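You operate a simulated robot arm through the tools that you are given. There is no shell and no other tool. Be economical: measure what you need, move in short steps, check, and stop when the job is done.

The job below is to be done with a simulated robot arm. You get a single attempt, and the scene is never put back.

Task
Open the left sample drawer, fetch the small white cup from the inside of the left sample drawer and set it in the purple crate and shut the drawer again. Take the malt cup and leave it on the hold tray. Take the blue seal and put it in the teal tray. Shut the left fittings drawer. Open the right sample drawer, put the small beige cup from the inside of the right sample drawer on top of the long teal spool, then shut the drawer. Any order will do. Set down upright: malt cup, small beige cup.

The check looks at the end state, three seconds after you hand in, the way a careful person would. Anything else that was tipped, shoved, dropped, spilled or broken makes it a failure. Lids that push on must go on centred and level and be pressed home; caps that screw on are set level and turned clockwise until they are tight.

Robot
A 5-joint arm with a three-finger gripper on a trunk, on a base that drives. Base frame: it is fixed to the floor where the robot stands at the start and does not move with it; the origin is under the middle of the robot, x ahead of it, y to its left, z up. Lengths are in m, angles in rad, forces in N, time in s.
With the tool pointing down near the work surface it reaches from about 0.3 to 0.66 m from the robot's upright axis, wherever it stands. Its first joint turns from -2.897 to 2.897 rad. Places, roughly: blue seal (5x10x3 cm) [-0.4, 4.3, 0.9]; hold tray [1, -1, 0.75]; left fittings drawer [-0.9, 4.8, 0.7]; left sample drawer [0.6, 0.1, 0.7]; long teal spool (20x5x7 cm) [0.4, -2.5, 0.9]; purple crate (32x17x9 cm) [-1.3, -3, 0.9]; right sample drawer [0.7, -0.4, 0.7]; small beige cup (4x4x7 cm) [0.7, -0.4, 0.7]; small white cup (4x4x7 cm) [0.6, -0.1, 0.7]; teal tray (26x20x6 cm) [-1.3, 0.6, 0.9]. The tool tilts only in the upright plane through the base axis and itself; it spins freely about its own axis. Payload 1.37 kg.
Tool frame: the origin (TCP) lies between the finger pads and is the grasp point; the fingertips stand 0.016 m ahead of it; z points along the fingers, y is the line along which they close. Largest opening 0.101 m; the body of the gripper starts 0.082 m behind the TCP.
Orientation is that of the tool frame in the base frame, as a unit quaternion [w, x, y, z]. With the fingers straight down and closing along the base's y, the tool's x points along the base's -x, its y along +y and its z along -z.

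Tools
- The arm moves only by the tool nudge_tool. Its argument "targets" is a list of rows, each a list of 3 entries, a list of its own where there are three numbers: the closure, from 0 (fully open) to 1 (shut), then the shift along the base's x, y, z in units of 100 mm (1.0 is 100 mm), then the turn, a rotation vector about the base's x, y, z in units of 45 degrees (1.0 is 45 degrees). In form: [[hand, [tx, ty, tz], [rx, ry, rz]], ...]. A call has 1 to 8 rows; each row is the pose to reach, as a shift and turn from the pose commanded when the call began. A call with a number of a shift or a turn outside -1 to 1 is refused whole. Rows are played at 5 a second. More than 0.05 m and 0.15 rad between two rows, or a gripper value outside its range, and nothing of the call is played. Where a pose cannot be reached the arm comes as near as it can. A force on the tool above 40 N (or 10 N above the force at the start of the call, whichever is more), or a blocked arm, ends the call early, and 0.2 s more pass. Each finger travels about 0.045 m/s and halts on what it meets, pressing with about 26 N; the grip force reading is that of the motor and also rises with nothing between the fingers. The clock runs only during rows and for 0.2 s after the last one: add rows that repeat a pose to give the fingers time. It gives the time, the measured TCP pose, the force on the tool (base axes), the opening and the grip force at its end, in the units of the frame above (readings bear some noise), with the torque about the TCP (base axes, N m) and any sound that the robot's microphone picked up.
- Cameras (640 x 400 px; columns grow to the right, rows downward): "scene" is now at [0.0036, 0.1226, 1.3572]; the picture's right is [-0.65, -0.76, 0.00], its down [-0.52, 0.44, -0.74] and it looks along [0.56, -0.48, -0.68] (base axes); focal length 270 px, centre (320, 200). "wrist" rides on the gripper at [0.072, 0.02, -0.104] in the tool frame; the picture's right is [-0.26, 0.96, 0.00], its down [-0.76, -0.21, -0.62] and it looks along [-0.60, -0.16, 0.78] (tool axes); focal length 265 px, centre (320, 200). There is no depth. A picture from a camera that has moved, and an enlarged one, comes with that camera's place and axes in the base frame and with its lens.
- get_image(camera): a new picture of that camera. The clock stands still meanwhile.
- raise_lower(by): slides the trunk up (or, below 0, down) by that many m; the arm and the scene camera ride with it, the base frame stays. It gives what a move gives, with no picture.
- steer(legs): drives the robot by 1 to 6 legs, each [ahead, left, turn to the left] in m, m and rad, along the robot's own axes; the way and the turn of a leg run together, so that a leg with both is an arc; at most 1.5 m and 3.142 rad a leg. The arm and the cameras ride along, it lands a little off, and it stops where it bumps. It gives what a move gives.
- aim_head(pan, tilt): turns the head with the scene camera to pan (to the left, within 2.705 rad either way) and tilt (down, from -0.506 to 1.204), counted from straight ahead of the robot. It gives what a move gives.
- enlarge(camera, box): a new picture of the part [left, top, right, bottom] of that camera's present view, enlarged. The clock stands still meanwhile.
- hand_in(): hands the job in; it is judged then, once.

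Work in short steps. Places have to be worked out from the pictures, the camera data and where the tool is seen: move nearer, look again, correct. Check each grasp and each placing, and mend what went wrong. You have 196 turns and 166 pictures in all, those below and enlarged ones among them. Open the gripper and draw the arm clear of the work before you hand the job in, unless the task says otherwise.

The tools are called after ">>>" by a JSON object that holds its "name" and its "arguments". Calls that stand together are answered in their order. nudge_tool: Moves the arm, as the interface text tells. Its arguments: {"type":"object","properties":{"targets":{"type":"array"}},"required":["targets"]} The other tools are called the same way: raise_lower (by) slides the trunk up or down; steer (legs) drives the base; aim_head (pan, tilt) turns the head that bears the scene camera; get_image (camera) takes a picture; enlarge (camera, box) takes an enlarged picture of a part of a camera's view; hand_in () hands the job in.

At the start:

```text
time: 0.0
ee_pos: [0.4582, -0.2069, 1.0565]
orientation: [0.0, 0.0, 1.0, 0.0]
wrist_force: [0.4, -0.5, 0.4]
moment: [0.01, 0.04, -0.03]
finger_gap: 0.1007
grip_force: 0.1
trunk travel left (down, up): [-0.294, 0.296]
robot x, y, heading: [-0.0011, 0.0027, 0.005]
head pan, tilt: [-0.703, 0.744]
```

scene: 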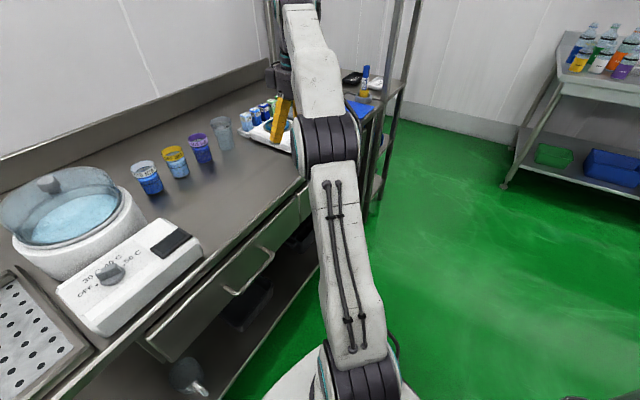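
wrist: 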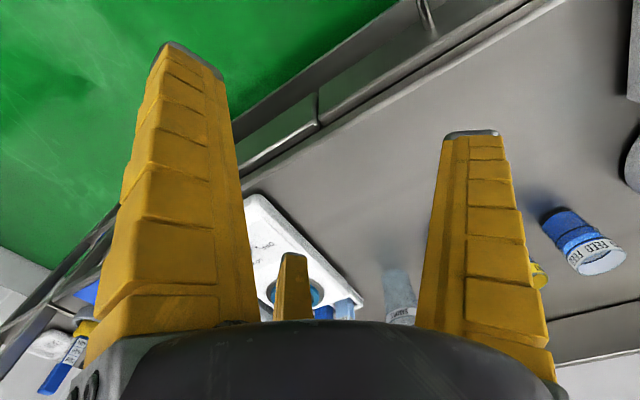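

I start by looking around: first ahead at the drawers, to plan the work there.

>>> {"name": "aim_head", "arguments": {"pan": 0.0, "tilt": 0.75}}

>>> {"name": "get_image", "arguments": {"camera": "scene"}}

```text
time: 1.1
ee_pos: [0.4564, -0.2053, 1.057]
orientation: [0.0, 0.0, 1.0, -0.001]
wrist_force: [0.1, -0.2, -0.8]
moment: [0.01, -0.01, 0.0]
finger_gap: 0.1006
grip_force: 0.2
trunk travel left (down, up): [-0.294, 0.296]
robot x, y, heading: [0.0033, -0.0013, 0.0]
head pan, tilt: [0.0, 0.75]
```

```text
163 pictures are left
camera scene: at [0.0231, 0.1763, 1.3566], right [0.0, -1.0, 0.0], down [-0.68, 0.0, -0.73], along [0.73, 0.0, -0.68], focal length 270 px, centre (320, 200)
```

scene: 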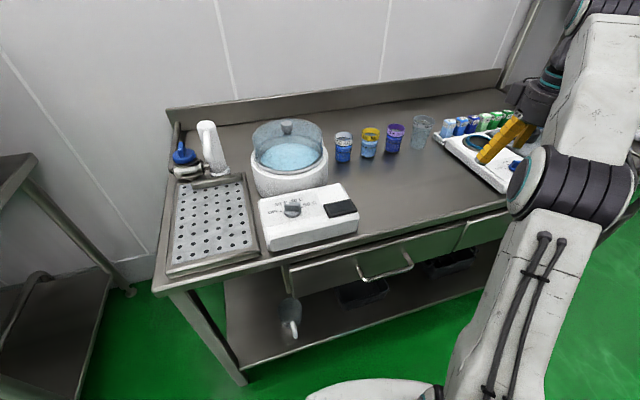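

I zoom on the cups and the drawers to read the labels.

>>> {"name": "enlarge", "arguments": {"camera": "scene", "box": [320, 90, 560, 240]}}

>>> {"name": "enlarge", "arguments": {"camera": "scene", "box": [260, 200, 520, 362]}}

>>> {"name": "enlarge", "arguments": {"camera": "wrist", "box": [370, 180, 640, 350]}}

```text
2.67 times, centred on (440, 165) of scene
camera zoom: at [0.0231, 0.1763, 1.3566], right [0.0, -1.0, 0.0], down [-0.68, 0.0, -0.73], along [0.73, 0.0, -0.68], focal length 720 px, centre (0, 293)
```

zoom: 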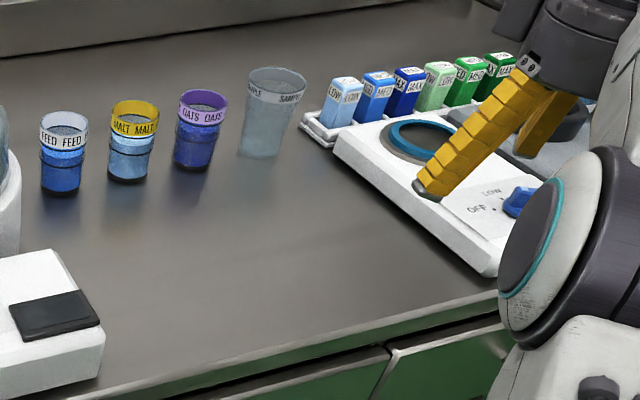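

```text
2.46 times, centred on (390, 281) of scene
camera zoom: at [0.0231, 0.1763, 1.3566], right [0.0, -1.0, 0.0], down [-0.68, 0.0, -0.73], along [0.73, 0.0, -0.68], focal length 665 px, centre (148, 1)
```

zoom: 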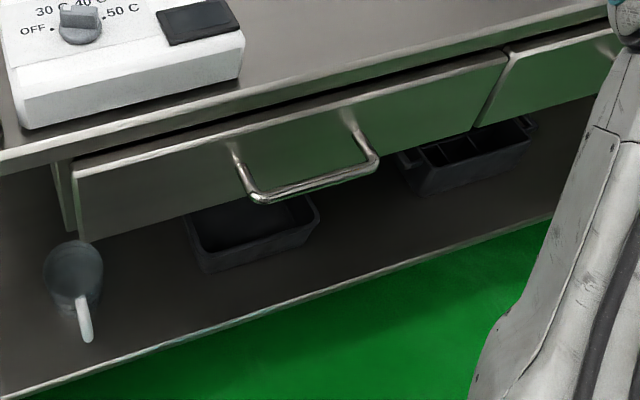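

```text
2.35 times, centred on (505, 265) of wrist
camera zoom: at [0.3845, -0.1861, 1.1624], right [0.26, 0.96, 0.0], down [0.76, -0.21, 0.62], along [0.6, -0.16, -0.78], focal length 624 px, centre (-115, 47)
```

zoom: 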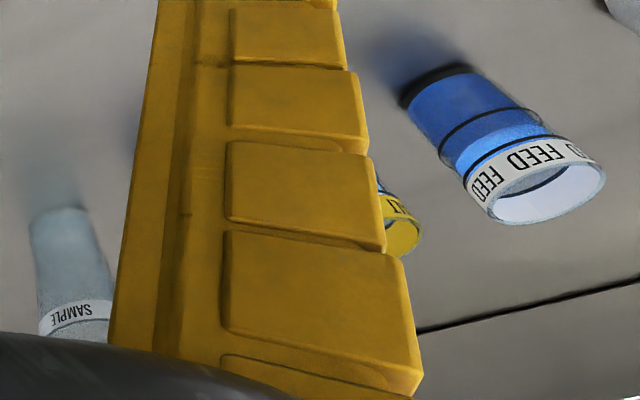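

The malt cup has the yellow band. Now I look at the rest of the room.

>>> {"name": "aim_head", "arguments": {"pan": -1.0, "tilt": 0.5}}

>>> {"name": "get_image", "arguments": {"camera": "scene"}}

>>> {"name": "aim_head", "arguments": {"pan": -2.2, "tilt": 0.4}}

>>> {"name": "get_image", "arguments": {"camera": "scene"}}

>>> {"name": "aim_head", "arguments": {"pan": 2.6, "tilt": 0.4}}

>>> {"name": "get_image", "arguments": {"camera": "scene"}}

>>> {"name": "aim_head", "arguments": {"pan": 1.5, "tilt": 0.3}}

>>> {"name": "get_image", "arguments": {"camera": "scene"}}

```text
time: 2.3
ee_pos: [0.4563, -0.2059, 1.0563]
orientation: [0.0, 0.001, 1.0, 0.001]
wrist_force: [-1.0, -0.3, 1.1]
moment: [-0.02, -0.01, 0.02]
finger_gap: 0.1007
grip_force: 0.1
trunk travel left (down, up): [-0.294, 0.296]
robot x, y, heading: [0.0014, -0.0017, 0.003]
head pan, tilt: [-1.0, 0.499]
```

```text
159 pictures are left
camera scene: at [-0.0106, 0.0999, 1.3786], right [-0.84, -0.54, 0.0], down [-0.26, 0.4, -0.88], along [0.47, -0.74, -0.48], focal length 270 px, centre (320, 200)
```

scene: 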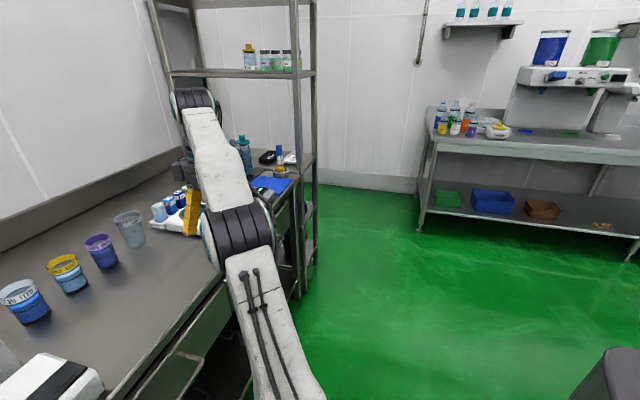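

```text
time: 3.7
ee_pos: [0.4576, -0.2064, 1.0566]
orientation: [0.0, 0.0, 1.0, 0.0]
wrist_force: [-0.5, -0.4, -0.4]
moment: [-0.02, -0.02, 0.01]
finger_gap: 0.1007
grip_force: 0.0
trunk travel left (down, up): [-0.294, 0.296]
robot x, y, heading: [-0.0023, -0.0007, -0.002]
head pan, tilt: [-2.201, 0.4]
```

```text
158 pictures are left
camera scene: at [-0.1143, 0.1015, 1.3877], right [-0.81, 0.59, 0.0], down [0.23, 0.31, -0.92], along [-0.54, -0.74, -0.39], focal length 270 px, centre (320, 200)
```

scene: 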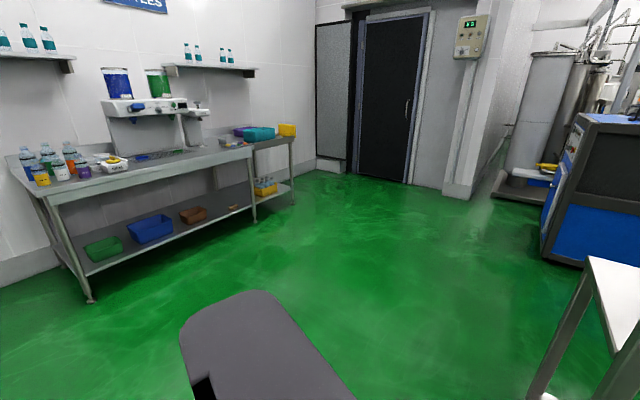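

```text
time: 7.5
ee_pos: [0.4569, -0.2067, 1.0569]
orientation: [-0.001, 0.0, 1.0, -0.001]
wrist_force: [-0.5, -0.3, -0.1]
moment: [-0.01, -0.02, -0.02]
finger_gap: 0.1005
grip_force: 0.1
trunk travel left (down, up): [-0.294, 0.296]
robot x, y, heading: [-0.0032, 0.0008, 0.003]
head pan, tilt: [2.601, 0.4]
```

```text
157 pictures are left
camera scene: at [-0.1392, 0.2241, 1.3878], right [0.52, 0.86, 0.0], down [0.33, -0.2, -0.92], along [-0.79, 0.47, -0.39], focal length 270 px, centre (320, 200)
```

scene: 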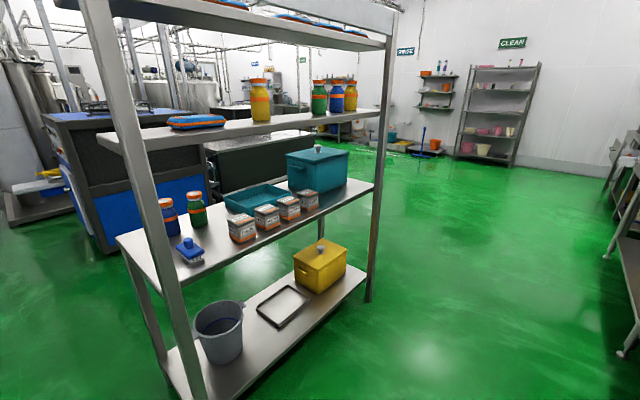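

```text
time: 8.9
ee_pos: [0.4576, -0.2059, 1.0564]
orientation: [0.0, 0.0, 1.0, 0.001]
wrist_force: [-0.4, -0.4, -0.7]
moment: [0.01, 0.01, -0.02]
finger_gap: 0.1005
grip_force: 0.1
trunk travel left (down, up): [-0.294, 0.296]
robot x, y, heading: [0.0026, 0.0017, -0.003]
head pan, tilt: [1.499, 0.3]
```

```text
156 pictures are left
camera scene: at [-0.0532, 0.2695, 1.397], right [1.0, -0.07, 0.0], down [-0.02, -0.29, -0.96], along [0.07, 0.95, -0.3], focal length 270 px, centre (320, 200)
```

scene: 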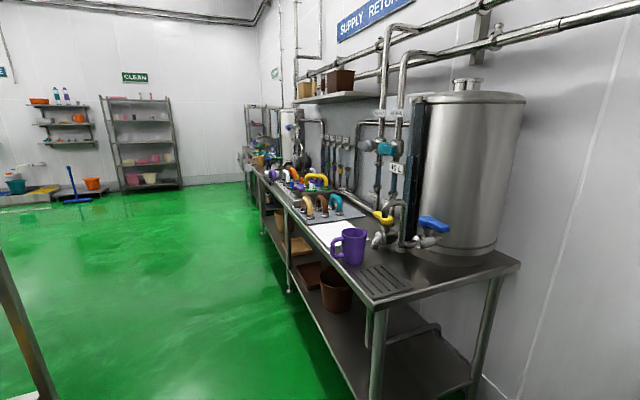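

I zoom in on the far end, where the seal, the fittings drawer, and later the purple crate should be.

>>> {"name": "enlarge", "arguments": {"camera": "scene", "box": [230, 100, 390, 220]}}

>>> {"name": "aim_head", "arguments": {"pan": -2.0, "tilt": 0.2}}

>>> {"name": "enlarge", "arguments": {"camera": "scene", "box": [60, 100, 380, 300]}}

```text
3.33 times, centred on (310, 160) of scene
camera zoom: at [-0.0532, 0.2695, 1.397], right [1.0, -0.07, 0.0], down [-0.02, -0.29, -0.96], along [0.07, 0.95, -0.3], focal length 900 px, centre (353, 333)
```

zoom: 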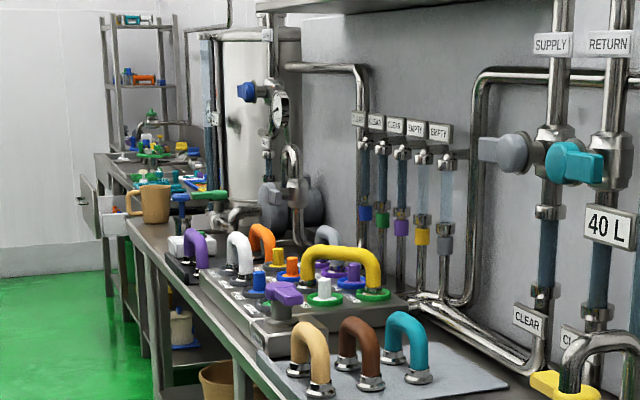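

```text
time: 11.8
ee_pos: [0.4579, -0.2074, 1.0562]
orientation: [0.0, 0.0, 1.0, 0.0]
wrist_force: [0.0, 0.9, 0.4]
moment: [0.06, 0.01, -0.03]
finger_gap: 0.1006
grip_force: 0.1
trunk travel left (down, up): [-0.294, 0.296]
robot x, y, heading: [-0.0015, -0.0018, -0.003]
head pan, tilt: [-2.0, 0.201]
```

```text
2.00 times, centred on (220, 200) of scene
camera zoom: at [-0.0986, 0.0917, 1.4063], right [-0.91, 0.42, 0.0], down [0.08, 0.18, -0.98], along [-0.41, -0.89, -0.2], focal length 540 px, centre (520, 200)
```

zoom: 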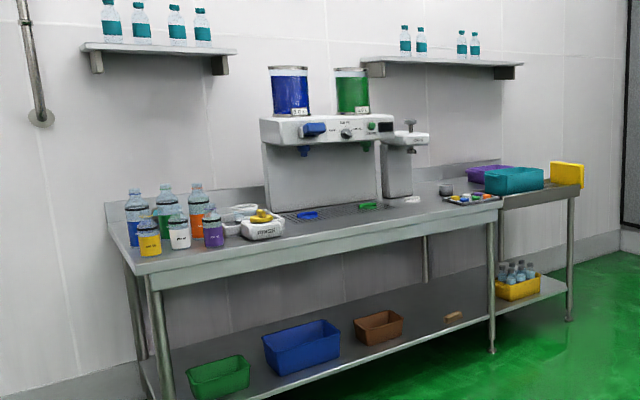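

The purple crate sits far right on the other bench; the hold tray is the blue item past the right end of this bench. I begin with the left drawer: close the fingers, line the tool up with the bench (about 0.28 rad skew), and move towards the handle.

>>> {"name": "nudge_tool", "arguments": {"targets": [[0.5, [0, 0.4, 0], [0, 0, -0.12]], [1, [0, 0.8, 0], [0, 0, -0.24]], [1, [0, 1.0, 0], [0, 0, -0.36]], [1, [0, 1.0, 0], [0, 0, -0.36]]]}}

>>> {"name": "nudge_tool", "arguments": {"targets": [[1, [0, 0.4, -0.3], [0, 0, 0]], [1, [0, 0.8, -0.6], [0, 0, 0]], [1, [0, 1.0, -1.0], [0, 0, 0]]]}}

>>> {"name": "aim_head", "arguments": {"pan": -0.2, "tilt": 0.85}}

>>> {"name": "get_image", "arguments": {"camera": "scene"}}

>>> {"name": "get_image", "arguments": {"camera": "wrist"}}

```text
time: 12.8
ee_pos: [0.4578, -0.1064, 1.0571]
orientation: [0.0, 0.142, 0.99, 0.0]
wrist_force: [1.4, 0.3, 0.7]
moment: [0.0, -0.01, 0.02]
finger_gap: 0.0211
grip_force: 4.4
trunk travel left (down, up): [-0.294, 0.296]
robot x, y, heading: [0.0009, -0.0, -0.001]
head pan, tilt: [-2.0, 0.201]
```

```text
time: 13.6
ee_pos: [0.4568, -0.0061, 0.9567]
orientation: [0.0, 0.141, 0.99, 0.0]
wrist_force: [0.4, 0.9, 0.7]
moment: [-0.01, 0.0, 0.0]
finger_gap: 0.0
grip_force: 25.9
trunk travel left (down, up): [-0.294, 0.296]
robot x, y, heading: [0.0028, 0.0023, -0.003]
head pan, tilt: [-2.0, 0.201]
```

```text
time: 15.4
ee_pos: [0.4571, -0.0053, 0.9559]
orientation: [-0.001, 0.141, 0.99, -0.001]
wrist_force: [0.4, -0.5, 0.1]
moment: [-0.03, 0.0, 0.0]
finger_gap: 0.0002
grip_force: 26.5
trunk travel left (down, up): [-0.294, 0.296]
robot x, y, heading: [-0.0027, 0.0035, 0.002]
head pan, tilt: [-0.201, 0.85]
```

```text
153 pictures are left
camera scene: at [0.0168, 0.1608, 1.3486], right [-0.2, -0.98, 0.0], down [-0.74, 0.15, -0.66], along [0.65, -0.13, -0.75], focal length 270 px, centre (320, 200)
```

scene: 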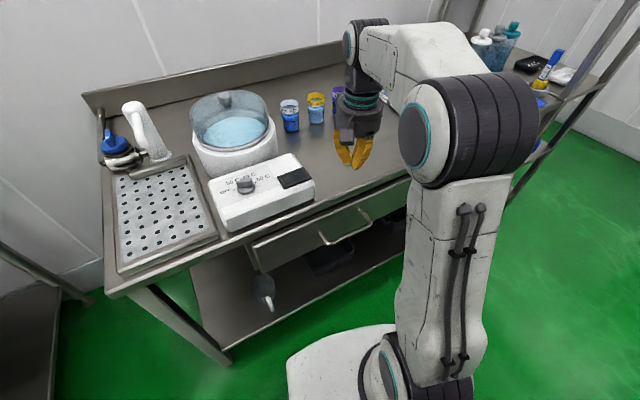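

```text
152 pictures are left
camera wrist: at [0.3927, 0.0332, 1.0619], right [0.52, 0.85, 0.0], down [0.67, -0.41, 0.62], along [0.53, -0.32, -0.78], focal length 265 px, centre (320, 200)
```

wrist: 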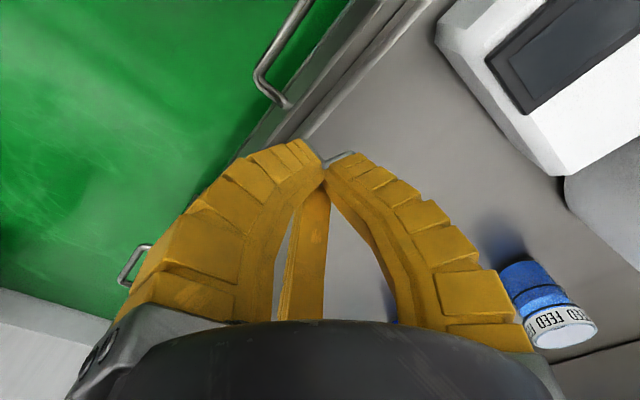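

The bench top comes out at z≈0.86, the bar of the handle at about (0.407, 0.006, 0.75), and the bench overhangs the drawer front. I pitch the tool about 30° forward, so the closed fingers can hook behind the bar without the body touching the bench.

>>> {"name": "nudge_tool", "arguments": {"targets": [[1, [-0.3, 0.02, -0.1], [0, -0.17, 0]], [1, [-0.6, 0.02, -0.2], [0, -0.34, 0]], [1, [-0.9, 0.02, -0.3], [0, -0.51, 0]], [1, [-0.95, 0.02, -0.4], [0, -0.66, 0]], [1, [-0.95, 0.02, -0.4], [0, -0.66, 0]]]}}

>>> {"name": "get_image", "arguments": {"camera": "wrist"}}

>>> {"name": "enlarge", "arguments": {"camera": "scene", "box": [240, 130, 480, 280]}}

```text
time: 16.6
ee_pos: [0.3616, -0.0046, 0.9166]
orientation: [0.255, 0.137, 0.957, 0.034]
wrist_force: [0.1, -0.8, -0.5]
moment: [-0.02, 0.0, 0.01]
finger_gap: 0.0
grip_force: 26.1
trunk travel left (down, up): [-0.294, 0.296]
robot x, y, heading: [-0.0026, 0.0021, -0.004]
head pan, tilt: [-0.201, 0.85]
```

```text
151 pictures are left
camera wrist: at [0.2536, 0.0366, 0.9768], right [0.46, 0.85, 0.26], down [0.27, -0.41, 0.87], along [0.85, -0.33, -0.42], focal length 265 px, centre (320, 200)
```

wrist: 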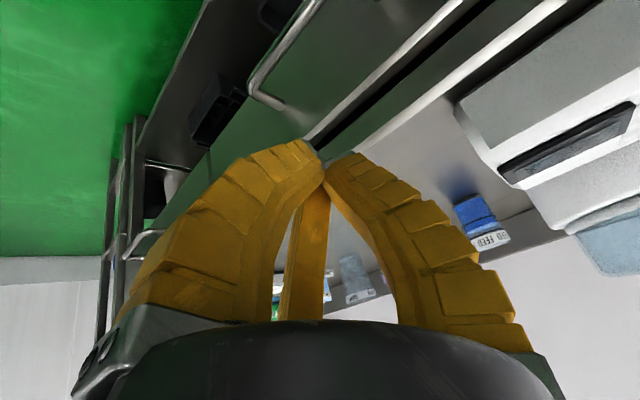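

```text
2.67 times, centred on (360, 205) of scene
camera zoom: at [0.0167, 0.1609, 1.3486], right [-0.2, -0.98, 0.0], down [-0.74, 0.15, -0.66], along [0.65, -0.13, -0.75], focal length 720 px, centre (213, 187)
```

zoom: 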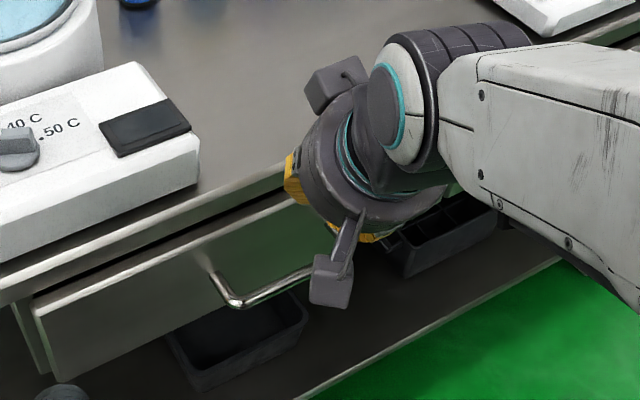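

I refine: bar centre ≈(0.408, 0.0, 0.742), standoff ≈ 4 cm. I go to a spot short of the bar along the finger line and look again.

>>> {"name": "nudge_tool", "arguments": {"targets": [[1, [0.1, 0.1, -0.4], [0, 0, 0]], [1, [0.2, 0.1, -0.8], [0, 0, 0]], [1, [0.22, 0.1, -0.98], [0, 0, 0]]]}}

>>> {"name": "get_image", "arguments": {"camera": "wrist"}}

>>> {"name": "enlarge", "arguments": {"camera": "scene", "box": [280, 170, 440, 270]}}

```text
time: 17.4
ee_pos: [0.388, 0.0046, 0.8211]
orientation: [0.253, 0.135, 0.957, 0.04]
wrist_force: [0.1, -0.2, -0.1]
moment: [-0.02, -0.02, 0.03]
finger_gap: 0.0
grip_force: 26.6
out of reach, approached as far as the arm can: row 3
trunk travel left (down, up): [-0.294, 0.296]
robot x, y, heading: [0.0022, 0.0002, 0.001]
head pan, tilt: [-0.201, 0.85]
```

```text
149 pictures are left
camera wrist: at [0.281, 0.0428, 0.8822], right [0.45, 0.85, 0.26], down [0.28, -0.41, 0.87], along [0.85, -0.32, -0.42], focal length 265 px, centre (320, 200)
```

wrist: 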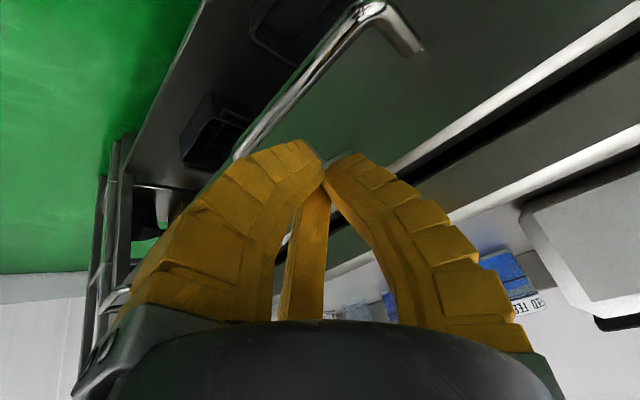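

```text
4.00 times, centred on (360, 220) of scene
camera zoom: at [0.017, 0.1609, 1.3486], right [-0.2, -0.98, 0.0], down [-0.74, 0.15, -0.66], along [0.65, -0.13, -0.75], focal length 1080 px, centre (160, 120)
```

zoom: 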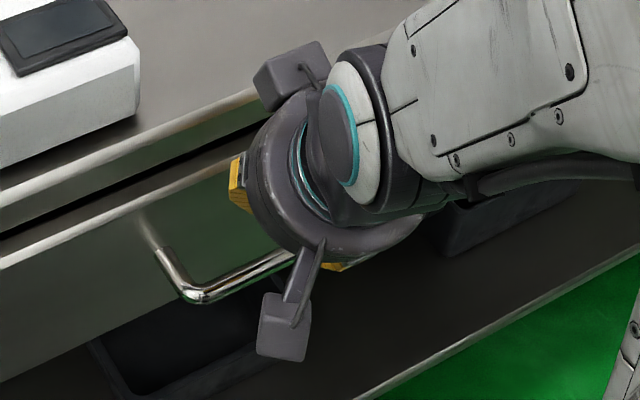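

Too near for the shoulder height: the arm folds. I lift the tool and lower the trunk so the arm has room.

>>> {"name": "nudge_tool", "arguments": {"targets": [[1, [-0.2, 0, 0.4], [0, 0, 0]], [1, [-0.24, 0, 0.8], [0, 0, 0]], [1, [-0.24, 0, 1.0], [0, 0, 0]]]}}

>>> {"name": "raise_lower", "arguments": {"by": -0.08}}

>>> {"name": "nudge_tool", "arguments": {"targets": [[1, [0, 0, 0.4], [0, 0, 0]], [1, [0, 0, 0.8], [0, 0, 0]]]}}

>>> {"name": "raise_lower", "arguments": {"by": -0.08}}

```text
time: 18.2
ee_pos: [0.3649, 0.002, 0.9228]
orientation: [0.253, 0.136, 0.957, 0.036]
wrist_force: [0.0, 0.8, -0.5]
moment: [0.01, 0.01, 0.01]
finger_gap: 0.0
grip_force: 26.2
trunk travel left (down, up): [-0.294, 0.296]
robot x, y, heading: [-0.0019, 0.003, -0.002]
head pan, tilt: [-0.201, 0.85]
```

```text
time: 19.4
ee_pos: [0.3656, 0.0022, 0.8433]
orientation: [0.253, 0.136, 0.957, 0.038]
wrist_force: [0.4, -0.1, -0.5]
moment: [0.01, 0.02, -0.01]
finger_gap: 0.0001
grip_force: 26.1
trunk travel left (down, up): [-0.214, 0.376]
robot x, y, heading: [0.0, -0.0037, -0.001]
head pan, tilt: [-0.201, 0.85]
```

```text
time: 20.0
ee_pos: [0.3638, 0.0015, 0.9217]
orientation: [0.254, 0.136, 0.957, 0.038]
wrist_force: [0.3, 0.6, 0.6]
moment: [-0.03, -0.01, 0.0]
finger_gap: 0.0001
grip_force: 26.7
trunk travel left (down, up): [-0.214, 0.376]
robot x, y, heading: [-0.0004, 0.0002, -0.001]
head pan, tilt: [-0.201, 0.85]
```

```text
time: 21.1
ee_pos: [0.3656, 0.0012, 0.8426]
orientation: [0.254, 0.137, 0.957, 0.037]
wrist_force: [0.2, 0.6, -0.5]
moment: [0.0, 0.01, 0.0]
finger_gap: 0.0
grip_force: 25.9
trunk travel left (down, up): [-0.134, 0.456]
robot x, y, heading: [0.0011, 0.003, 0.003]
head pan, tilt: [-0.201, 0.85]
```

Now slide along the finger line over and behind the bar.

>>> {"name": "nudge_tool", "arguments": {"targets": [[1, [0.2, 0.02, -0.32], [0, 0, 0]], [1, [0.4, 0.04, -0.66], [0, 0, 0]], [1, [0.58, 0.04, -0.98], [0, 0, 0]], [1, [0.58, 0.04, -0.98], [0, 0, 0]]]}}

>>> {"name": "get_image", "arguments": {"camera": "wrist"}}

>>> {"name": "enlarge", "arguments": {"camera": "scene", "box": [280, 170, 440, 270]}}

```text
time: 21.9
ee_pos: [0.4115, 0.0066, 0.7654]
orientation: [0.258, 0.136, 0.956, 0.04]
wrist_force: [-27.3, -2.6, 27.9]
moment: [0.01, 0.86, 0.08]
finger_gap: 0.0
grip_force: 25.6
trunk travel left (down, up): [-0.134, 0.456]
robot x, y, heading: [0.0021, 0.0004, 0.002]
head pan, tilt: [-0.201, 0.85]
stopped in row 3: the force on the tool passed its limit at 68 N (the readings are from after the stop); the commanded pose is now the measured one
```

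```text
147 pictures are left
camera wrist: at [0.3023, 0.0442, 0.8252], right [0.45, 0.85, 0.27], down [0.26, -0.42, 0.87], along [0.85, -0.32, -0.41], focal length 265 px, centre (320, 200)
```

wrist: 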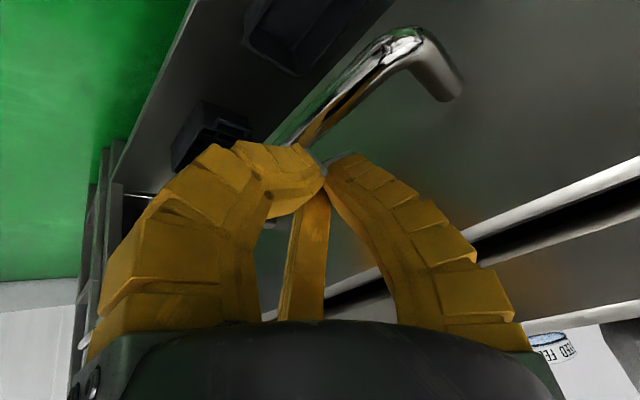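

```text
4.00 times, centred on (360, 220) of scene
camera zoom: at [0.0121, 0.1605, 1.1893], right [-0.2, -0.98, 0.0], down [-0.73, 0.15, -0.66], along [0.65, -0.13, -0.75], focal length 1080 px, centre (160, 120)
```

zoom: 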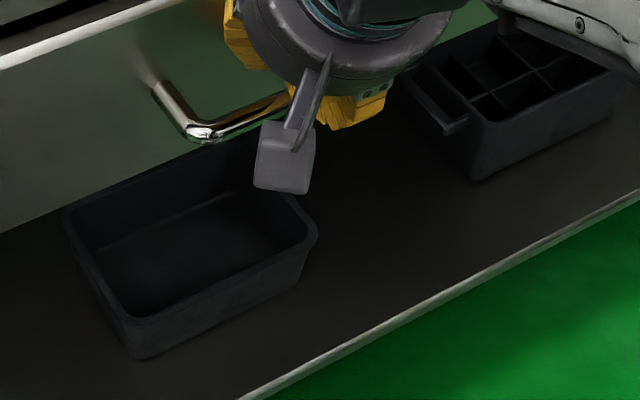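

The tip landed on top of the bar (a few mm short). I back off and go in about 5 mm farther forward.

>>> {"name": "nudge_tool", "arguments": {"targets": [[1, [-0.1, 0, 0.2], [0, 0, 0]], [1, [-0.02, 0, 0.15], [0, 0, 0]], [1, [0.07, 0, -0.02], [0, 0, 0]], [1, [0.14, 0, -0.16], [0, 0, 0]], [1, [0.16, 0, -0.2], [0, 0, 0]]]}}

>>> {"name": "get_image", "arguments": {"camera": "wrist"}}

```text
time: 22.8
ee_pos: [0.4212, 0.0056, 0.7639]
orientation: [0.265, 0.135, 0.954, 0.041]
wrist_force: [-27.4, -3.2, 28.2]
moment: [0.08, 0.23, 0.4]
finger_gap: 0.0058
grip_force: 27.3
trunk travel left (down, up): [-0.134, 0.456]
robot x, y, heading: [-0.0052, 0.0028, 0.005]
head pan, tilt: [-0.201, 0.85]
stopped in row 4: the force on the tool passed its limit at 61 N (the readings are from after the stop); the commanded pose is now the measured one
```

```text
145 pictures are left
camera wrist: at [0.3123, 0.044, 0.8217], right [0.44, 0.85, 0.28], down [0.25, -0.41, 0.87], along [0.86, -0.32, -0.4], focal length 265 px, centre (320, 200)
```

wrist: 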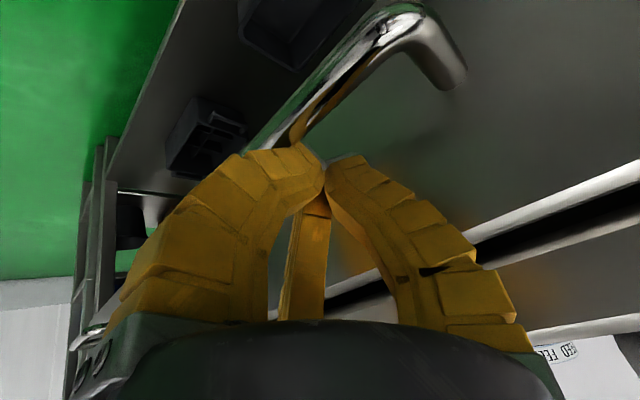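

Still catching the bar; hooking from above is too tight. I switch to gripping the bar: back off, drive back a little, then spin the tool 74° and pitch it near level.

>>> {"name": "nudge_tool", "arguments": {"targets": [[1, [-0.2, 0, 0.3], [0, 0, 0]], [0.6, [-0.5, 0, 0.6], [0, 0, 0]], [0.6, [-0.6, 0, 0.9], [0, 0, 0]]]}}

>>> {"name": "steer", "arguments": {"legs": [[-0.15, 0, 0]]}}

>>> {"name": "nudge_tool", "arguments": {"targets": [[0.5, [0, 0, 0], [0.085, 0, -0.14]], [0.5, [0.1, 0, 0], [0.17, 0, -0.28]], [0.5, [0.2, 0, 0], [0.254, 0, -0.42]], [0.5, [0.3, 0, 0], [0.34, 0, -0.56]], [0.5, [0.4, 0, 0], [0.424, 0, -0.703]]]}}

>>> {"name": "nudge_tool", "arguments": {"targets": [[0.5, [0, 0, 0], [0.085, 0, -0.14]], [0.5, [0.1, 0, 0], [0.17, 0, -0.28]], [0.5, [0.2, 0, 0], [0.254, 0, -0.42]], [0.5, [0.3, 0, 0], [0.34, 0, -0.56]], [0.5, [0.4, 0, 0], [0.424, 0, -0.703]]]}}

```text
time: 23.6
ee_pos: [0.3676, 0.0055, 0.8509]
orientation: [0.262, 0.134, 0.955, 0.042]
wrist_force: [0.9, 0.3, -0.7]
moment: [0.01, 0.02, 0.0]
finger_gap: 0.0448
grip_force: 3.0
trunk travel left (down, up): [-0.134, 0.456]
robot x, y, heading: [-0.0022, 0.0006, 0.001]
head pan, tilt: [-0.201, 0.85]
```

```text
time: 25.0
ee_pos: [0.216, 0.0047, 0.85]
orientation: [0.262, 0.134, 0.955, 0.042]
wrist_force: [-0.6, 1.6, -0.2]
moment: [-0.02, 0.01, -0.02]
finger_gap: 0.0445
grip_force: 3.4
trunk travel left (down, up): [-0.134, 0.456]
robot x, y, heading: [-0.1451, 0.0024, 0.001]
head pan, tilt: [-0.201, 0.85]
```

```text
time: 26.2
ee_pos: [0.2562, 0.0051, 0.8496]
orientation: [0.238, 0.43, 0.862, 0.125]
wrist_force: [0.2, -0.4, -0.2]
moment: [-0.01, 0.0, 0.0]
finger_gap: 0.0545
grip_force: 3.0
trunk travel left (down, up): [-0.134, 0.456]
robot x, y, heading: [-0.152, -0.0029, -0.0]
head pan, tilt: [-0.201, 0.85]
```

```text
time: 27.4
ee_pos: [0.2969, 0.0049, 0.8505]
orientation: [0.19, 0.681, 0.68, 0.194]
wrist_force: [-0.6, -0.7, 0.2]
moment: [-0.01, 0.03, 0.0]
finger_gap: 0.0542
grip_force: 2.5
trunk travel left (down, up): [-0.134, 0.456]
robot x, y, heading: [-0.1504, 0.0003, 0.006]
head pan, tilt: [-0.201, 0.85]
```

Spin is done. Now pitch up about 40° more towards level and come down in front of the bar.

>>> {"name": "nudge_tool", "arguments": {"targets": [[0.5, [0, 0, 0], [0, -0.17, 0]], [0.5, [0, 0, -0.2], [0, -0.34, 0]], [0.5, [0, 0, -0.4], [0, -0.51, 0]], [0.5, [0, 0, -0.6], [0, -0.68, 0]], [0.5, [0, 0, -0.8], [0, -0.85, 0]], [0.5, [0, 0, -0.9], [0, -0.9, 0]]]}}

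>>> {"name": "get_image", "arguments": {"camera": "wrist"}}

>>> {"name": "get_image", "arguments": {"camera": "scene"}}

```text
time: 28.8
ee_pos: [0.3453, 0.0041, 0.7922]
orientation: [0.413, 0.571, 0.574, 0.418]
wrist_force: [-0.2, 0.3, 0.3]
moment: [0.04, 0.02, -0.01]
finger_gap: 0.0544
grip_force: 2.9
out of reach, approached as far as the arm can: row 4, 5, 6
trunk travel left (down, up): [-0.134, 0.456]
robot x, y, heading: [-0.1507, -0.003, 0.001]
head pan, tilt: [-0.201, 0.85]
```

```text
144 pictures are left
camera wrist: at [0.2512, 0.0755, 0.845], right [0.3, -0.27, 0.92], down [-0.65, -0.76, -0.01], along [0.7, -0.59, -0.4], focal length 265 px, centre (320, 200)
```

wrist: 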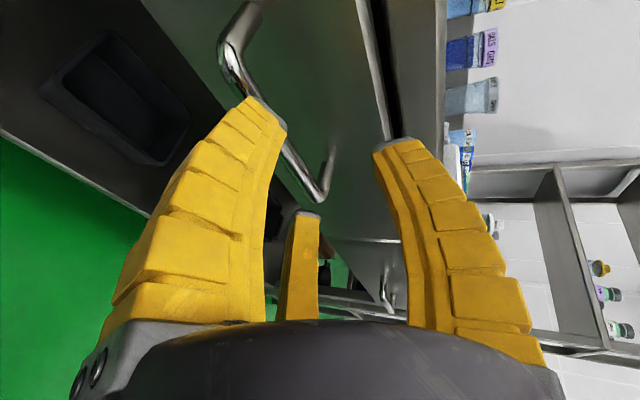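

```text
143 pictures are left
camera scene: at [-0.1339, 0.1609, 1.1886], right [-0.2, -0.98, 0.0], down [-0.74, 0.15, -0.66], along [0.65, -0.13, -0.75], focal length 270 px, centre (320, 200)
```

scene: 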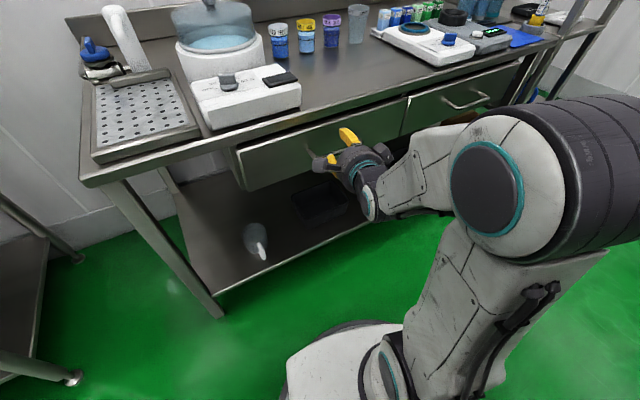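

The bar lies at z≈0.751 between the fingers' directions. I come down 4 cm and go forward to straddle it, then close.

>>> {"name": "nudge_tool", "arguments": {"targets": [[0.5, [0.1, 0, -0.2], [0, 0, 0]], [0.5, [0.2, 0, -0.41], [0, 0, 0]], [0.5, [0.45, 0, -0.41], [0, 0, 0]], [0.5, [0.62, 0, -0.41], [0, 0, 0]], [0.5, [0.62, 0, -0.41], [0, 0, 0]]]}}

>>> {"name": "get_image", "arguments": {"camera": "wrist"}}

```text
time: 30.0
ee_pos: [0.4051, 0.0034, 0.7447]
orientation: [0.408, 0.575, 0.578, 0.412]
wrist_force: [-14.2, -8.0, -25.3]
moment: [-1.0, -0.42, 0.66]
finger_gap: 0.0613
grip_force: 6.2
trunk travel left (down, up): [-0.134, 0.456]
robot x, y, heading: [-0.1499, 0.0029, -0.002]
head pan, tilt: [-0.201, 0.85]
```

```text
142 pictures are left
camera wrist: at [0.312, 0.0749, 0.7995], right [0.32, -0.26, 0.91], down [-0.65, -0.76, 0.01], along [0.69, -0.59, -0.41], focal length 265 px, centre (320, 200)
```

wrist: 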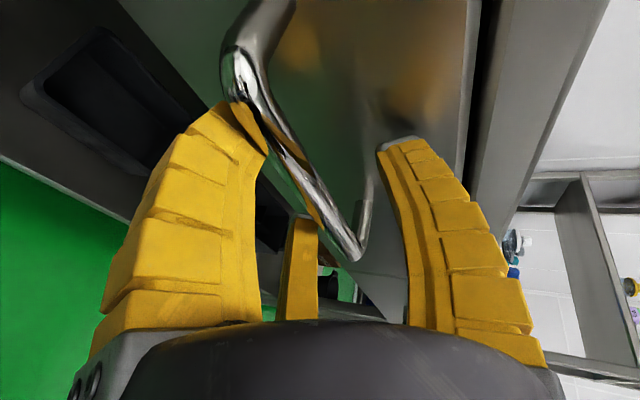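

The bar appears between the fingers, touching the lower one. I close on it and see.

>>> {"name": "nudge_tool", "arguments": {"targets": [[0.7, [0, 0, 0], [0, 0, 0]], [0.8, [0, 0, 0], [0, 0, 0]], [0.9, [0, 0, 0], [0, 0, 0]], [1, [0, 0, 0], [0, 0, 0]], [1, [0, 0, 0], [0, 0, 0]], [1, [0, 0, 0], [0, 0, 0]]]}}

>>> {"name": "get_image", "arguments": {"camera": "wrist"}}

```text
time: 31.2
ee_pos: [0.403, 0.0075, 0.7382]
orientation: [0.4, 0.577, 0.584, 0.407]
wrist_force: [-2.8, 6.4, -16.5]
moment: [-0.58, -0.31, 0.21]
finger_gap: 0.0177
grip_force: 16.2
trunk travel left (down, up): [-0.134, 0.456]
robot x, y, heading: [-0.1512, 0.0053, 0.002]
head pan, tilt: [-0.201, 0.85]
stopped in row 6: the force on the tool passed its limit at 41 N (the readings are from after the stop); the commanded pose is now the measured one
```

```text
141 pictures are left
camera wrist: at [0.3098, 0.0789, 0.7947], right [0.34, -0.26, 0.9], down [-0.64, -0.76, 0.02], along [0.69, -0.59, -0.43], focal length 265 px, centre (320, 200)
```

wrist: 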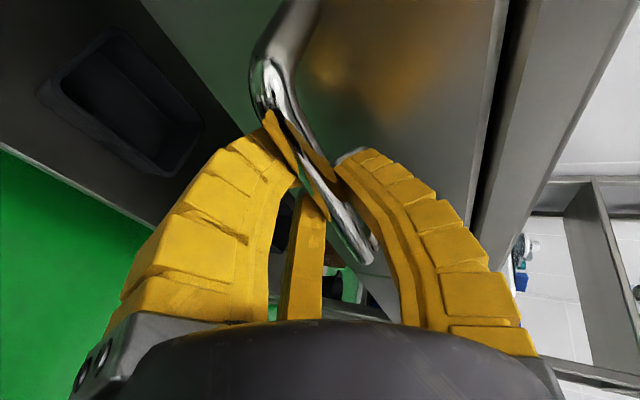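

The bar is gripped (gap 1.8 cm). I tighten, easing 4 mm downward to relieve the load, then pull by driving back along the drawer's axis.

>>> {"name": "nudge_tool", "arguments": {"targets": [[1, [0, 0, -0.04], [0, 0, 0]], [1, [0, 0, -0.04], [0, 0, 0]], [1, [0, 0, -0.04], [0, 0, 0]]]}}

>>> {"name": "steer", "arguments": {"legs": [[-0.086, -0.0255, 0]]}}

>>> {"name": "get_image", "arguments": {"camera": "scene"}}

```text
time: 32.0
ee_pos: [0.4046, 0.0074, 0.7379]
orientation: [0.404, 0.575, 0.581, 0.41]
wrist_force: [-3.7, 14.0, -12.6]
moment: [-0.86, -0.33, 0.25]
finger_gap: 0.0165
grip_force: 27.7
trunk travel left (down, up): [-0.134, 0.456]
robot x, y, heading: [-0.1508, 0.0022, 0.0]
head pan, tilt: [-0.201, 0.85]
```

```text
time: 33.1
ee_pos: [0.3194, -0.0187, 0.7386]
orientation: [0.404, 0.576, 0.58, 0.41]
wrist_force: [-2.2, 5.3, -14.3]
moment: [-0.71, -0.3, 0.3]
finger_gap: 0.0159
grip_force: 28.1
trunk travel left (down, up): [-0.134, 0.456]
robot x, y, heading: [-0.2381, -0.0267, -0.002]
head pan, tilt: [-0.201, 0.85]
```

```text
140 pictures are left
camera scene: at [-0.2185, 0.1361, 1.1885], right [-0.2, -0.98, 0.0], down [-0.74, 0.15, -0.66], along [0.65, -0.13, -0.75], focal length 270 px, centre (320, 200)
```

scene: 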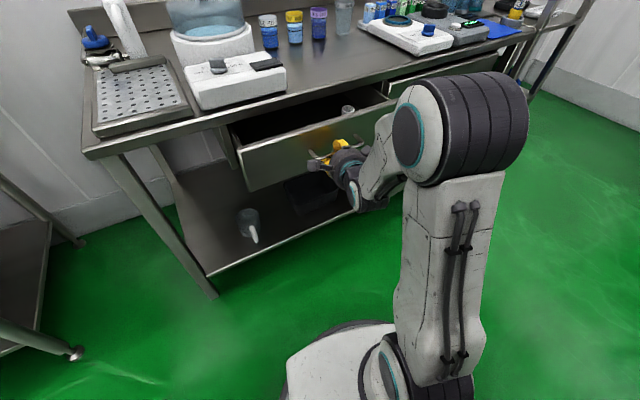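

The drawer opens and the white cup is in sight. I pull another 16 cm.

>>> {"name": "steer", "arguments": {"legs": [[-0.153, -0.0455, 0]]}}

>>> {"name": "get_image", "arguments": {"camera": "scene"}}

```text
time: 34.5
ee_pos: [0.1665, -0.0645, 0.7339]
orientation: [0.401, 0.577, 0.583, 0.408]
wrist_force: [1.2, -4.2, -18.9]
moment: [-0.42, -0.42, 0.49]
finger_gap: 0.007
grip_force: 27.8
trunk travel left (down, up): [-0.134, 0.456]
robot x, y, heading: [-0.3875, -0.0726, 0.004]
head pan, tilt: [-0.201, 0.85]
```

```text
139 pictures are left
camera scene: at [-0.3703, 0.0899, 1.1884], right [-0.2, -0.98, 0.0], down [-0.74, 0.15, -0.66], along [0.65, -0.13, -0.75], focal length 270 px, centre (320, 200)
```

scene: 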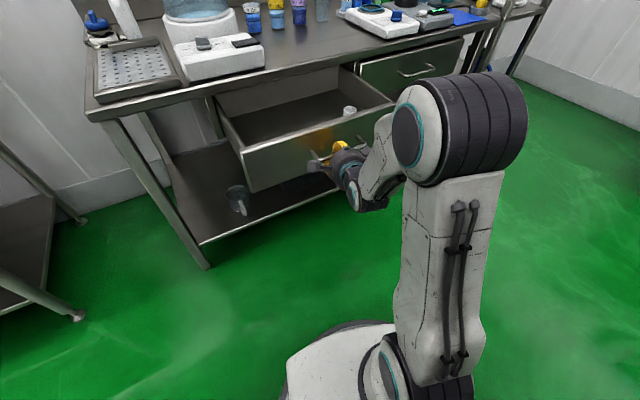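

Open about 24 cm, enough. I release, back off, then rise while pitching the tool down again.

>>> {"name": "nudge_tool", "arguments": {"targets": [[0.5, [0, 0, 0], [0, 0, 0]], [0.4, [0, 0, 0], [0, 0, 0]], [0.4, [0, 0, 0], [0, 0, 0]], [0.4, [-0.3, 0, 0.02], [0, 0, 0]], [0.4, [-0.7, 0, 0.04], [0, 0, 0]], [0.4, [-0.8, 0, 0.5], [0, 0, 0]], [0.4, [-0.8, 0, 0.95], [0, 0, 0]]]}}

>>> {"name": "nudge_tool", "arguments": {"targets": [[0.4, [0, 0, 0.3], [0, 0.16, 0]], [0.4, [0, 0, 0.6], [0, 0.32, 0]], [0.4, [0.1, 0, 0.8], [0, 0.48, 0]], [0.4, [0.2, 0, 1.0], [0, 0.64, 0]], [0.4, [0.3, 0, 1.0], [0, 0.8, 0]]]}}

>>> {"name": "nudge_tool", "arguments": {"targets": [[0.4, [0, 0, 0], [0, 0.16, 0]], [0.4, [0.2, 0, 0], [0, 0.32, 0]], [0.4, [0.4, 0, 0], [0, 0.48, 0]], [0.4, [0.6, 0, 0], [0, 0.64, 0]], [0.4, [0.8, 0, 0], [0, 0.8, 0]]]}}

>>> {"name": "get_image", "arguments": {"camera": "wrist"}}

>>> {"name": "get_image", "arguments": {"camera": "scene"}}

```text
time: 36.1
ee_pos: [0.085, -0.064, 0.8303]
orientation: [0.4, 0.577, 0.583, 0.41]
wrist_force: [0.1, -0.2, 0.5]
moment: [0.05, -0.03, 0.0]
finger_gap: 0.0639
grip_force: 2.6
out of reach, approached as far as the arm can: row 5, 6
trunk travel left (down, up): [-0.134, 0.456]
robot x, y, heading: [-0.3857, -0.0739, -0.002]
head pan, tilt: [-0.201, 0.85]
```

```text
time: 37.3
ee_pos: [0.1142, -0.0634, 0.931]
orientation: [0.203, 0.675, 0.678, 0.209]
wrist_force: [-0.3, -0.5, -0.3]
moment: [0.02, -0.01, 0.0]
finger_gap: 0.064
grip_force: 2.0
trunk travel left (down, up): [-0.134, 0.456]
robot x, y, heading: [-0.3898, -0.0683, -0.0]
head pan, tilt: [-0.201, 0.85]
```

```text
time: 38.5
ee_pos: [0.1289, -0.0655, 0.8927]
orientation: [0.004, 0.707, 0.707, 0.004]
wrist_force: [0.2, 0.6, 0.5]
moment: [0.0, -0.05, -0.01]
finger_gap: 0.064
grip_force: 2.8
out of reach, approached as far as the arm can: row 3, 4, 5
trunk travel left (down, up): [-0.134, 0.456]
robot x, y, heading: [-0.3857, -0.0704, 0.003]
head pan, tilt: [-0.201, 0.85]
```

```text
138 pictures are left
camera wrist: at [0.1468, 0.0072, 0.9975], right [0.96, -0.26, 0.01], down [-0.22, -0.76, 0.62], along [-0.15, -0.6, -0.79], focal length 265 px, centre (320, 200)
```

wrist: 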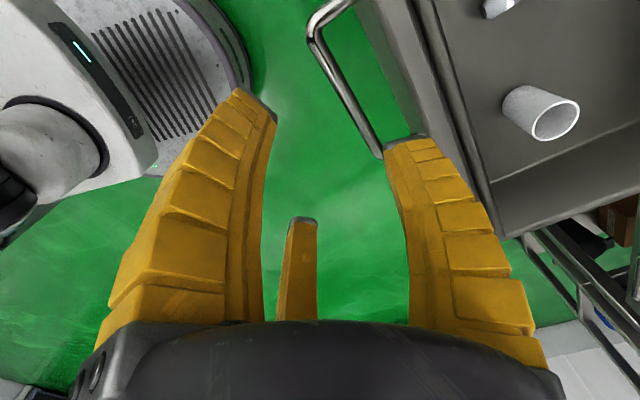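

```text
137 pictures are left
camera scene: at [-0.3723, 0.0902, 1.1886], right [-0.2, -0.98, 0.0], down [-0.74, 0.15, -0.66], along [0.65, -0.13, -0.75], focal length 270 px, centre (320, 200)
```

scene: 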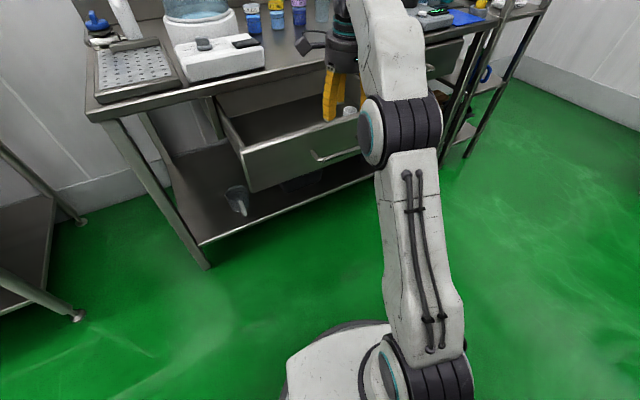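

The cup's rim is at about (0.337, -0.140, 0.759). I drive so that the tool comes right above it.

>>> {"name": "steer", "arguments": {"legs": [[0.208, -0.0745, 0]]}}

>>> {"name": "get_image", "arguments": {"camera": "wrist"}}

>>> {"name": "get_image", "arguments": {"camera": "scene"}}

```text
time: 40.2
ee_pos: [0.3361, -0.1404, 0.8904]
orientation: [0.005, 0.707, 0.707, 0.005]
wrist_force: [0.5, 0.3, -0.6]
moment: [0.02, -0.02, -0.01]
finger_gap: 0.064
grip_force: 2.1
trunk travel left (down, up): [-0.134, 0.456]
robot x, y, heading: [-0.1842, -0.1458, 0.001]
head pan, tilt: [-0.201, 0.85]
```

```text
136 pictures are left
camera wrist: at [0.3527, -0.067, 0.9972], right [0.96, -0.26, 0.01], down [-0.21, -0.76, 0.62], along [-0.15, -0.6, -0.79], focal length 265 px, centre (320, 200)
```

wrist: 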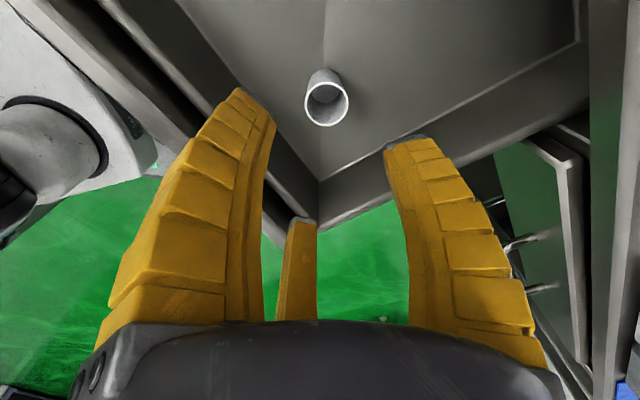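

```text
135 pictures are left
camera scene: at [-0.1665, 0.0156, 1.1886], right [-0.2, -0.98, 0.0], down [-0.74, 0.15, -0.66], along [0.65, -0.13, -0.75], focal length 270 px, centre (320, 200)
```

scene: 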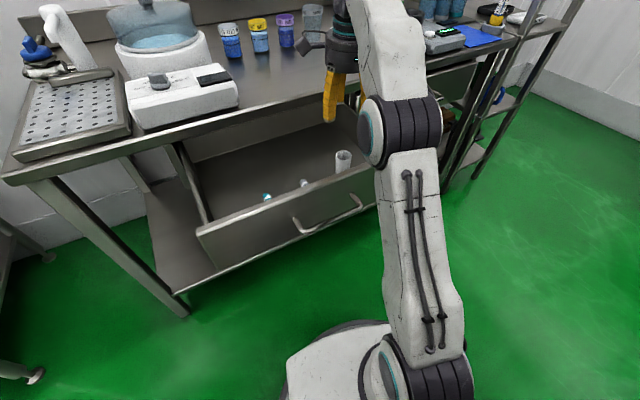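

Refined: cup centre ≈(0.340, -0.143), rim z≈0.762. I descend around it in two steps and close.

>>> {"name": "nudge_tool", "arguments": {"targets": [[0.35, [0.04, -0.03, -0.4], [0, 0, 0]], [0.35, [0.04, -0.03, -0.8], [0, 0, 0]], [0.35, [0.04, -0.03, -0.95], [0, 0, 0]]]}}

>>> {"name": "get_image", "arguments": {"camera": "wrist"}}

```text
time: 41.0
ee_pos: [0.3395, -0.142, 0.7953]
orientation: [0.005, 0.707, 0.707, 0.005]
wrist_force: [0.6, -0.3, 0.2]
moment: [0.0, -0.01, -0.02]
finger_gap: 0.0689
grip_force: 2.3
trunk travel left (down, up): [-0.134, 0.456]
robot x, y, heading: [-0.1845, -0.141, 0.005]
head pan, tilt: [-0.201, 0.85]
```

```text
134 pictures are left
camera wrist: at [0.3568, -0.0699, 0.9018], right [0.96, -0.26, 0.01], down [-0.22, -0.76, 0.62], along [-0.15, -0.6, -0.79], focal length 265 px, centre (320, 200)
```

wrist: 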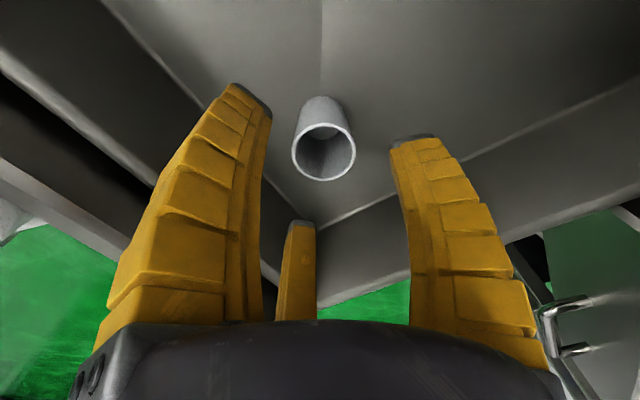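

Well aligned. Descend 6 cm more, then close.

>>> {"name": "nudge_tool", "arguments": {"targets": [[0.35, [0, -0.01, -0.3], [0, 0, 0]], [0.35, [0, -0.01, -0.6], [0, 0, 0]], [0.5, [0, -0.01, -0.6], [0, 0, 0]], [0.6, [0, -0.01, -0.6], [0, 0, 0]], [0.7, [0, -0.01, -0.6], [0, 0, 0]], [0.8, [0, -0.01, -0.6], [0, 0, 0]], [0.8, [0, -0.01, -0.6], [0, 0, 0]]]}}

>>> {"name": "get_image", "arguments": {"camera": "wrist"}}

```text
time: 42.6
ee_pos: [0.3384, -0.143, 0.7372]
orientation: [0.005, 0.707, 0.707, 0.004]
wrist_force: [-0.9, -0.3, 5.9]
moment: [0.08, 0.09, 0.01]
finger_gap: 0.0302
grip_force: 25.9
trunk travel left (down, up): [-0.134, 0.456]
robot x, y, heading: [-0.1803, -0.1442, 0.005]
head pan, tilt: [-0.201, 0.85]
```

```text
133 pictures are left
camera wrist: at [0.3558, -0.0706, 0.8423], right [0.96, -0.26, 0.01], down [-0.22, -0.76, 0.62], along [-0.15, -0.6, -0.79], focal length 265 px, centre (320, 200)
```

wrist: 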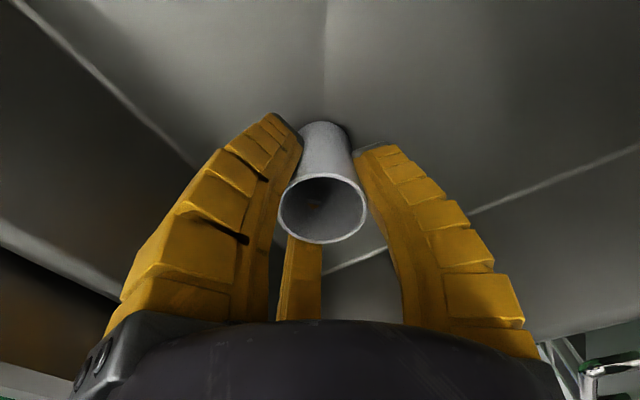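

The cup is gripped (gap 3 cm). I lift it and check that it hangs straight.

>>> {"name": "nudge_tool", "arguments": {"targets": [[0.8, [0, 0, 0.3], [0, 0, 0]], [0.8, [0, 0, 0.6], [0, 0, 0]], [0.8, [0, 0, 0.95], [0, 0, 0]]]}}

>>> {"name": "raise_lower", "arguments": {"by": 0.16}}

>>> {"name": "get_image", "arguments": {"camera": "wrist"}}

>>> {"name": "get_image", "arguments": {"camera": "scene"}}

```text
time: 43.4
ee_pos: [0.3396, -0.1432, 0.83]
orientation: [0.004, 0.707, 0.708, 0.005]
wrist_force: [0.6, -0.1, -0.7]
moment: [-0.02, 0.0, 0.02]
finger_gap: 0.0295
grip_force: 25.6
trunk travel left (down, up): [-0.134, 0.456]
robot x, y, heading: [-0.1822, -0.1429, 0.004]
head pan, tilt: [-0.201, 0.85]
```

```text
time: 45.2
ee_pos: [0.3393, -0.1436, 0.991]
orientation: [0.006, 0.707, 0.707, 0.004]
wrist_force: [-0.8, -0.2, -0.7]
moment: [-0.02, -0.01, -0.01]
finger_gap: 0.0288
grip_force: 25.8
trunk travel left (down, up): [-0.294, 0.296]
robot x, y, heading: [-0.1838, -0.1448, 0.004]
head pan, tilt: [-0.201, 0.85]
```

```text
132 pictures are left
camera wrist: at [0.3565, -0.0712, 1.0973], right [0.96, -0.26, 0.01], down [-0.21, -0.76, 0.62], along [-0.15, -0.6, -0.79], focal length 265 px, centre (320, 200)
```

wrist: 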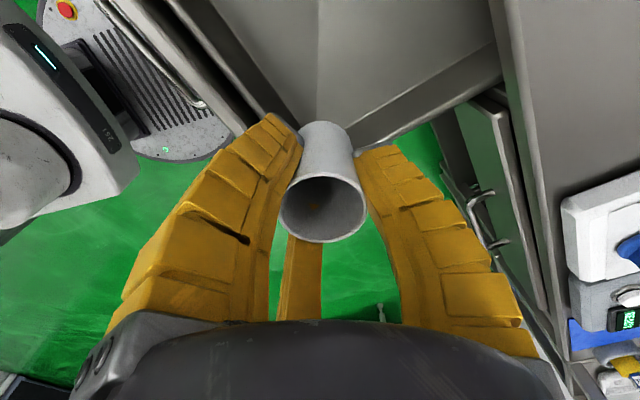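

```text
131 pictures are left
camera scene: at [-0.1664, 0.0156, 1.3486], right [-0.2, -0.98, 0.0], down [-0.74, 0.15, -0.66], along [0.65, -0.13, -0.75], focal length 270 px, centre (320, 200)
```

scene: 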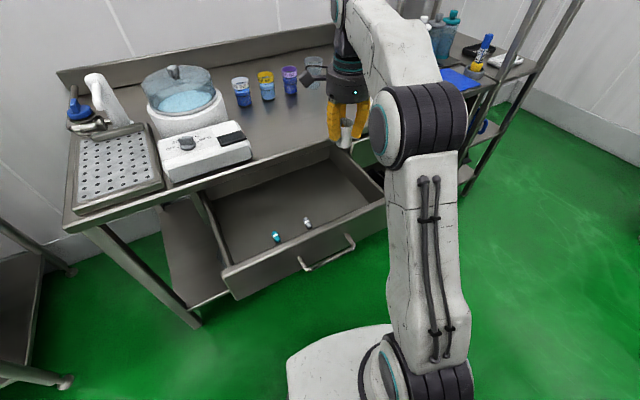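

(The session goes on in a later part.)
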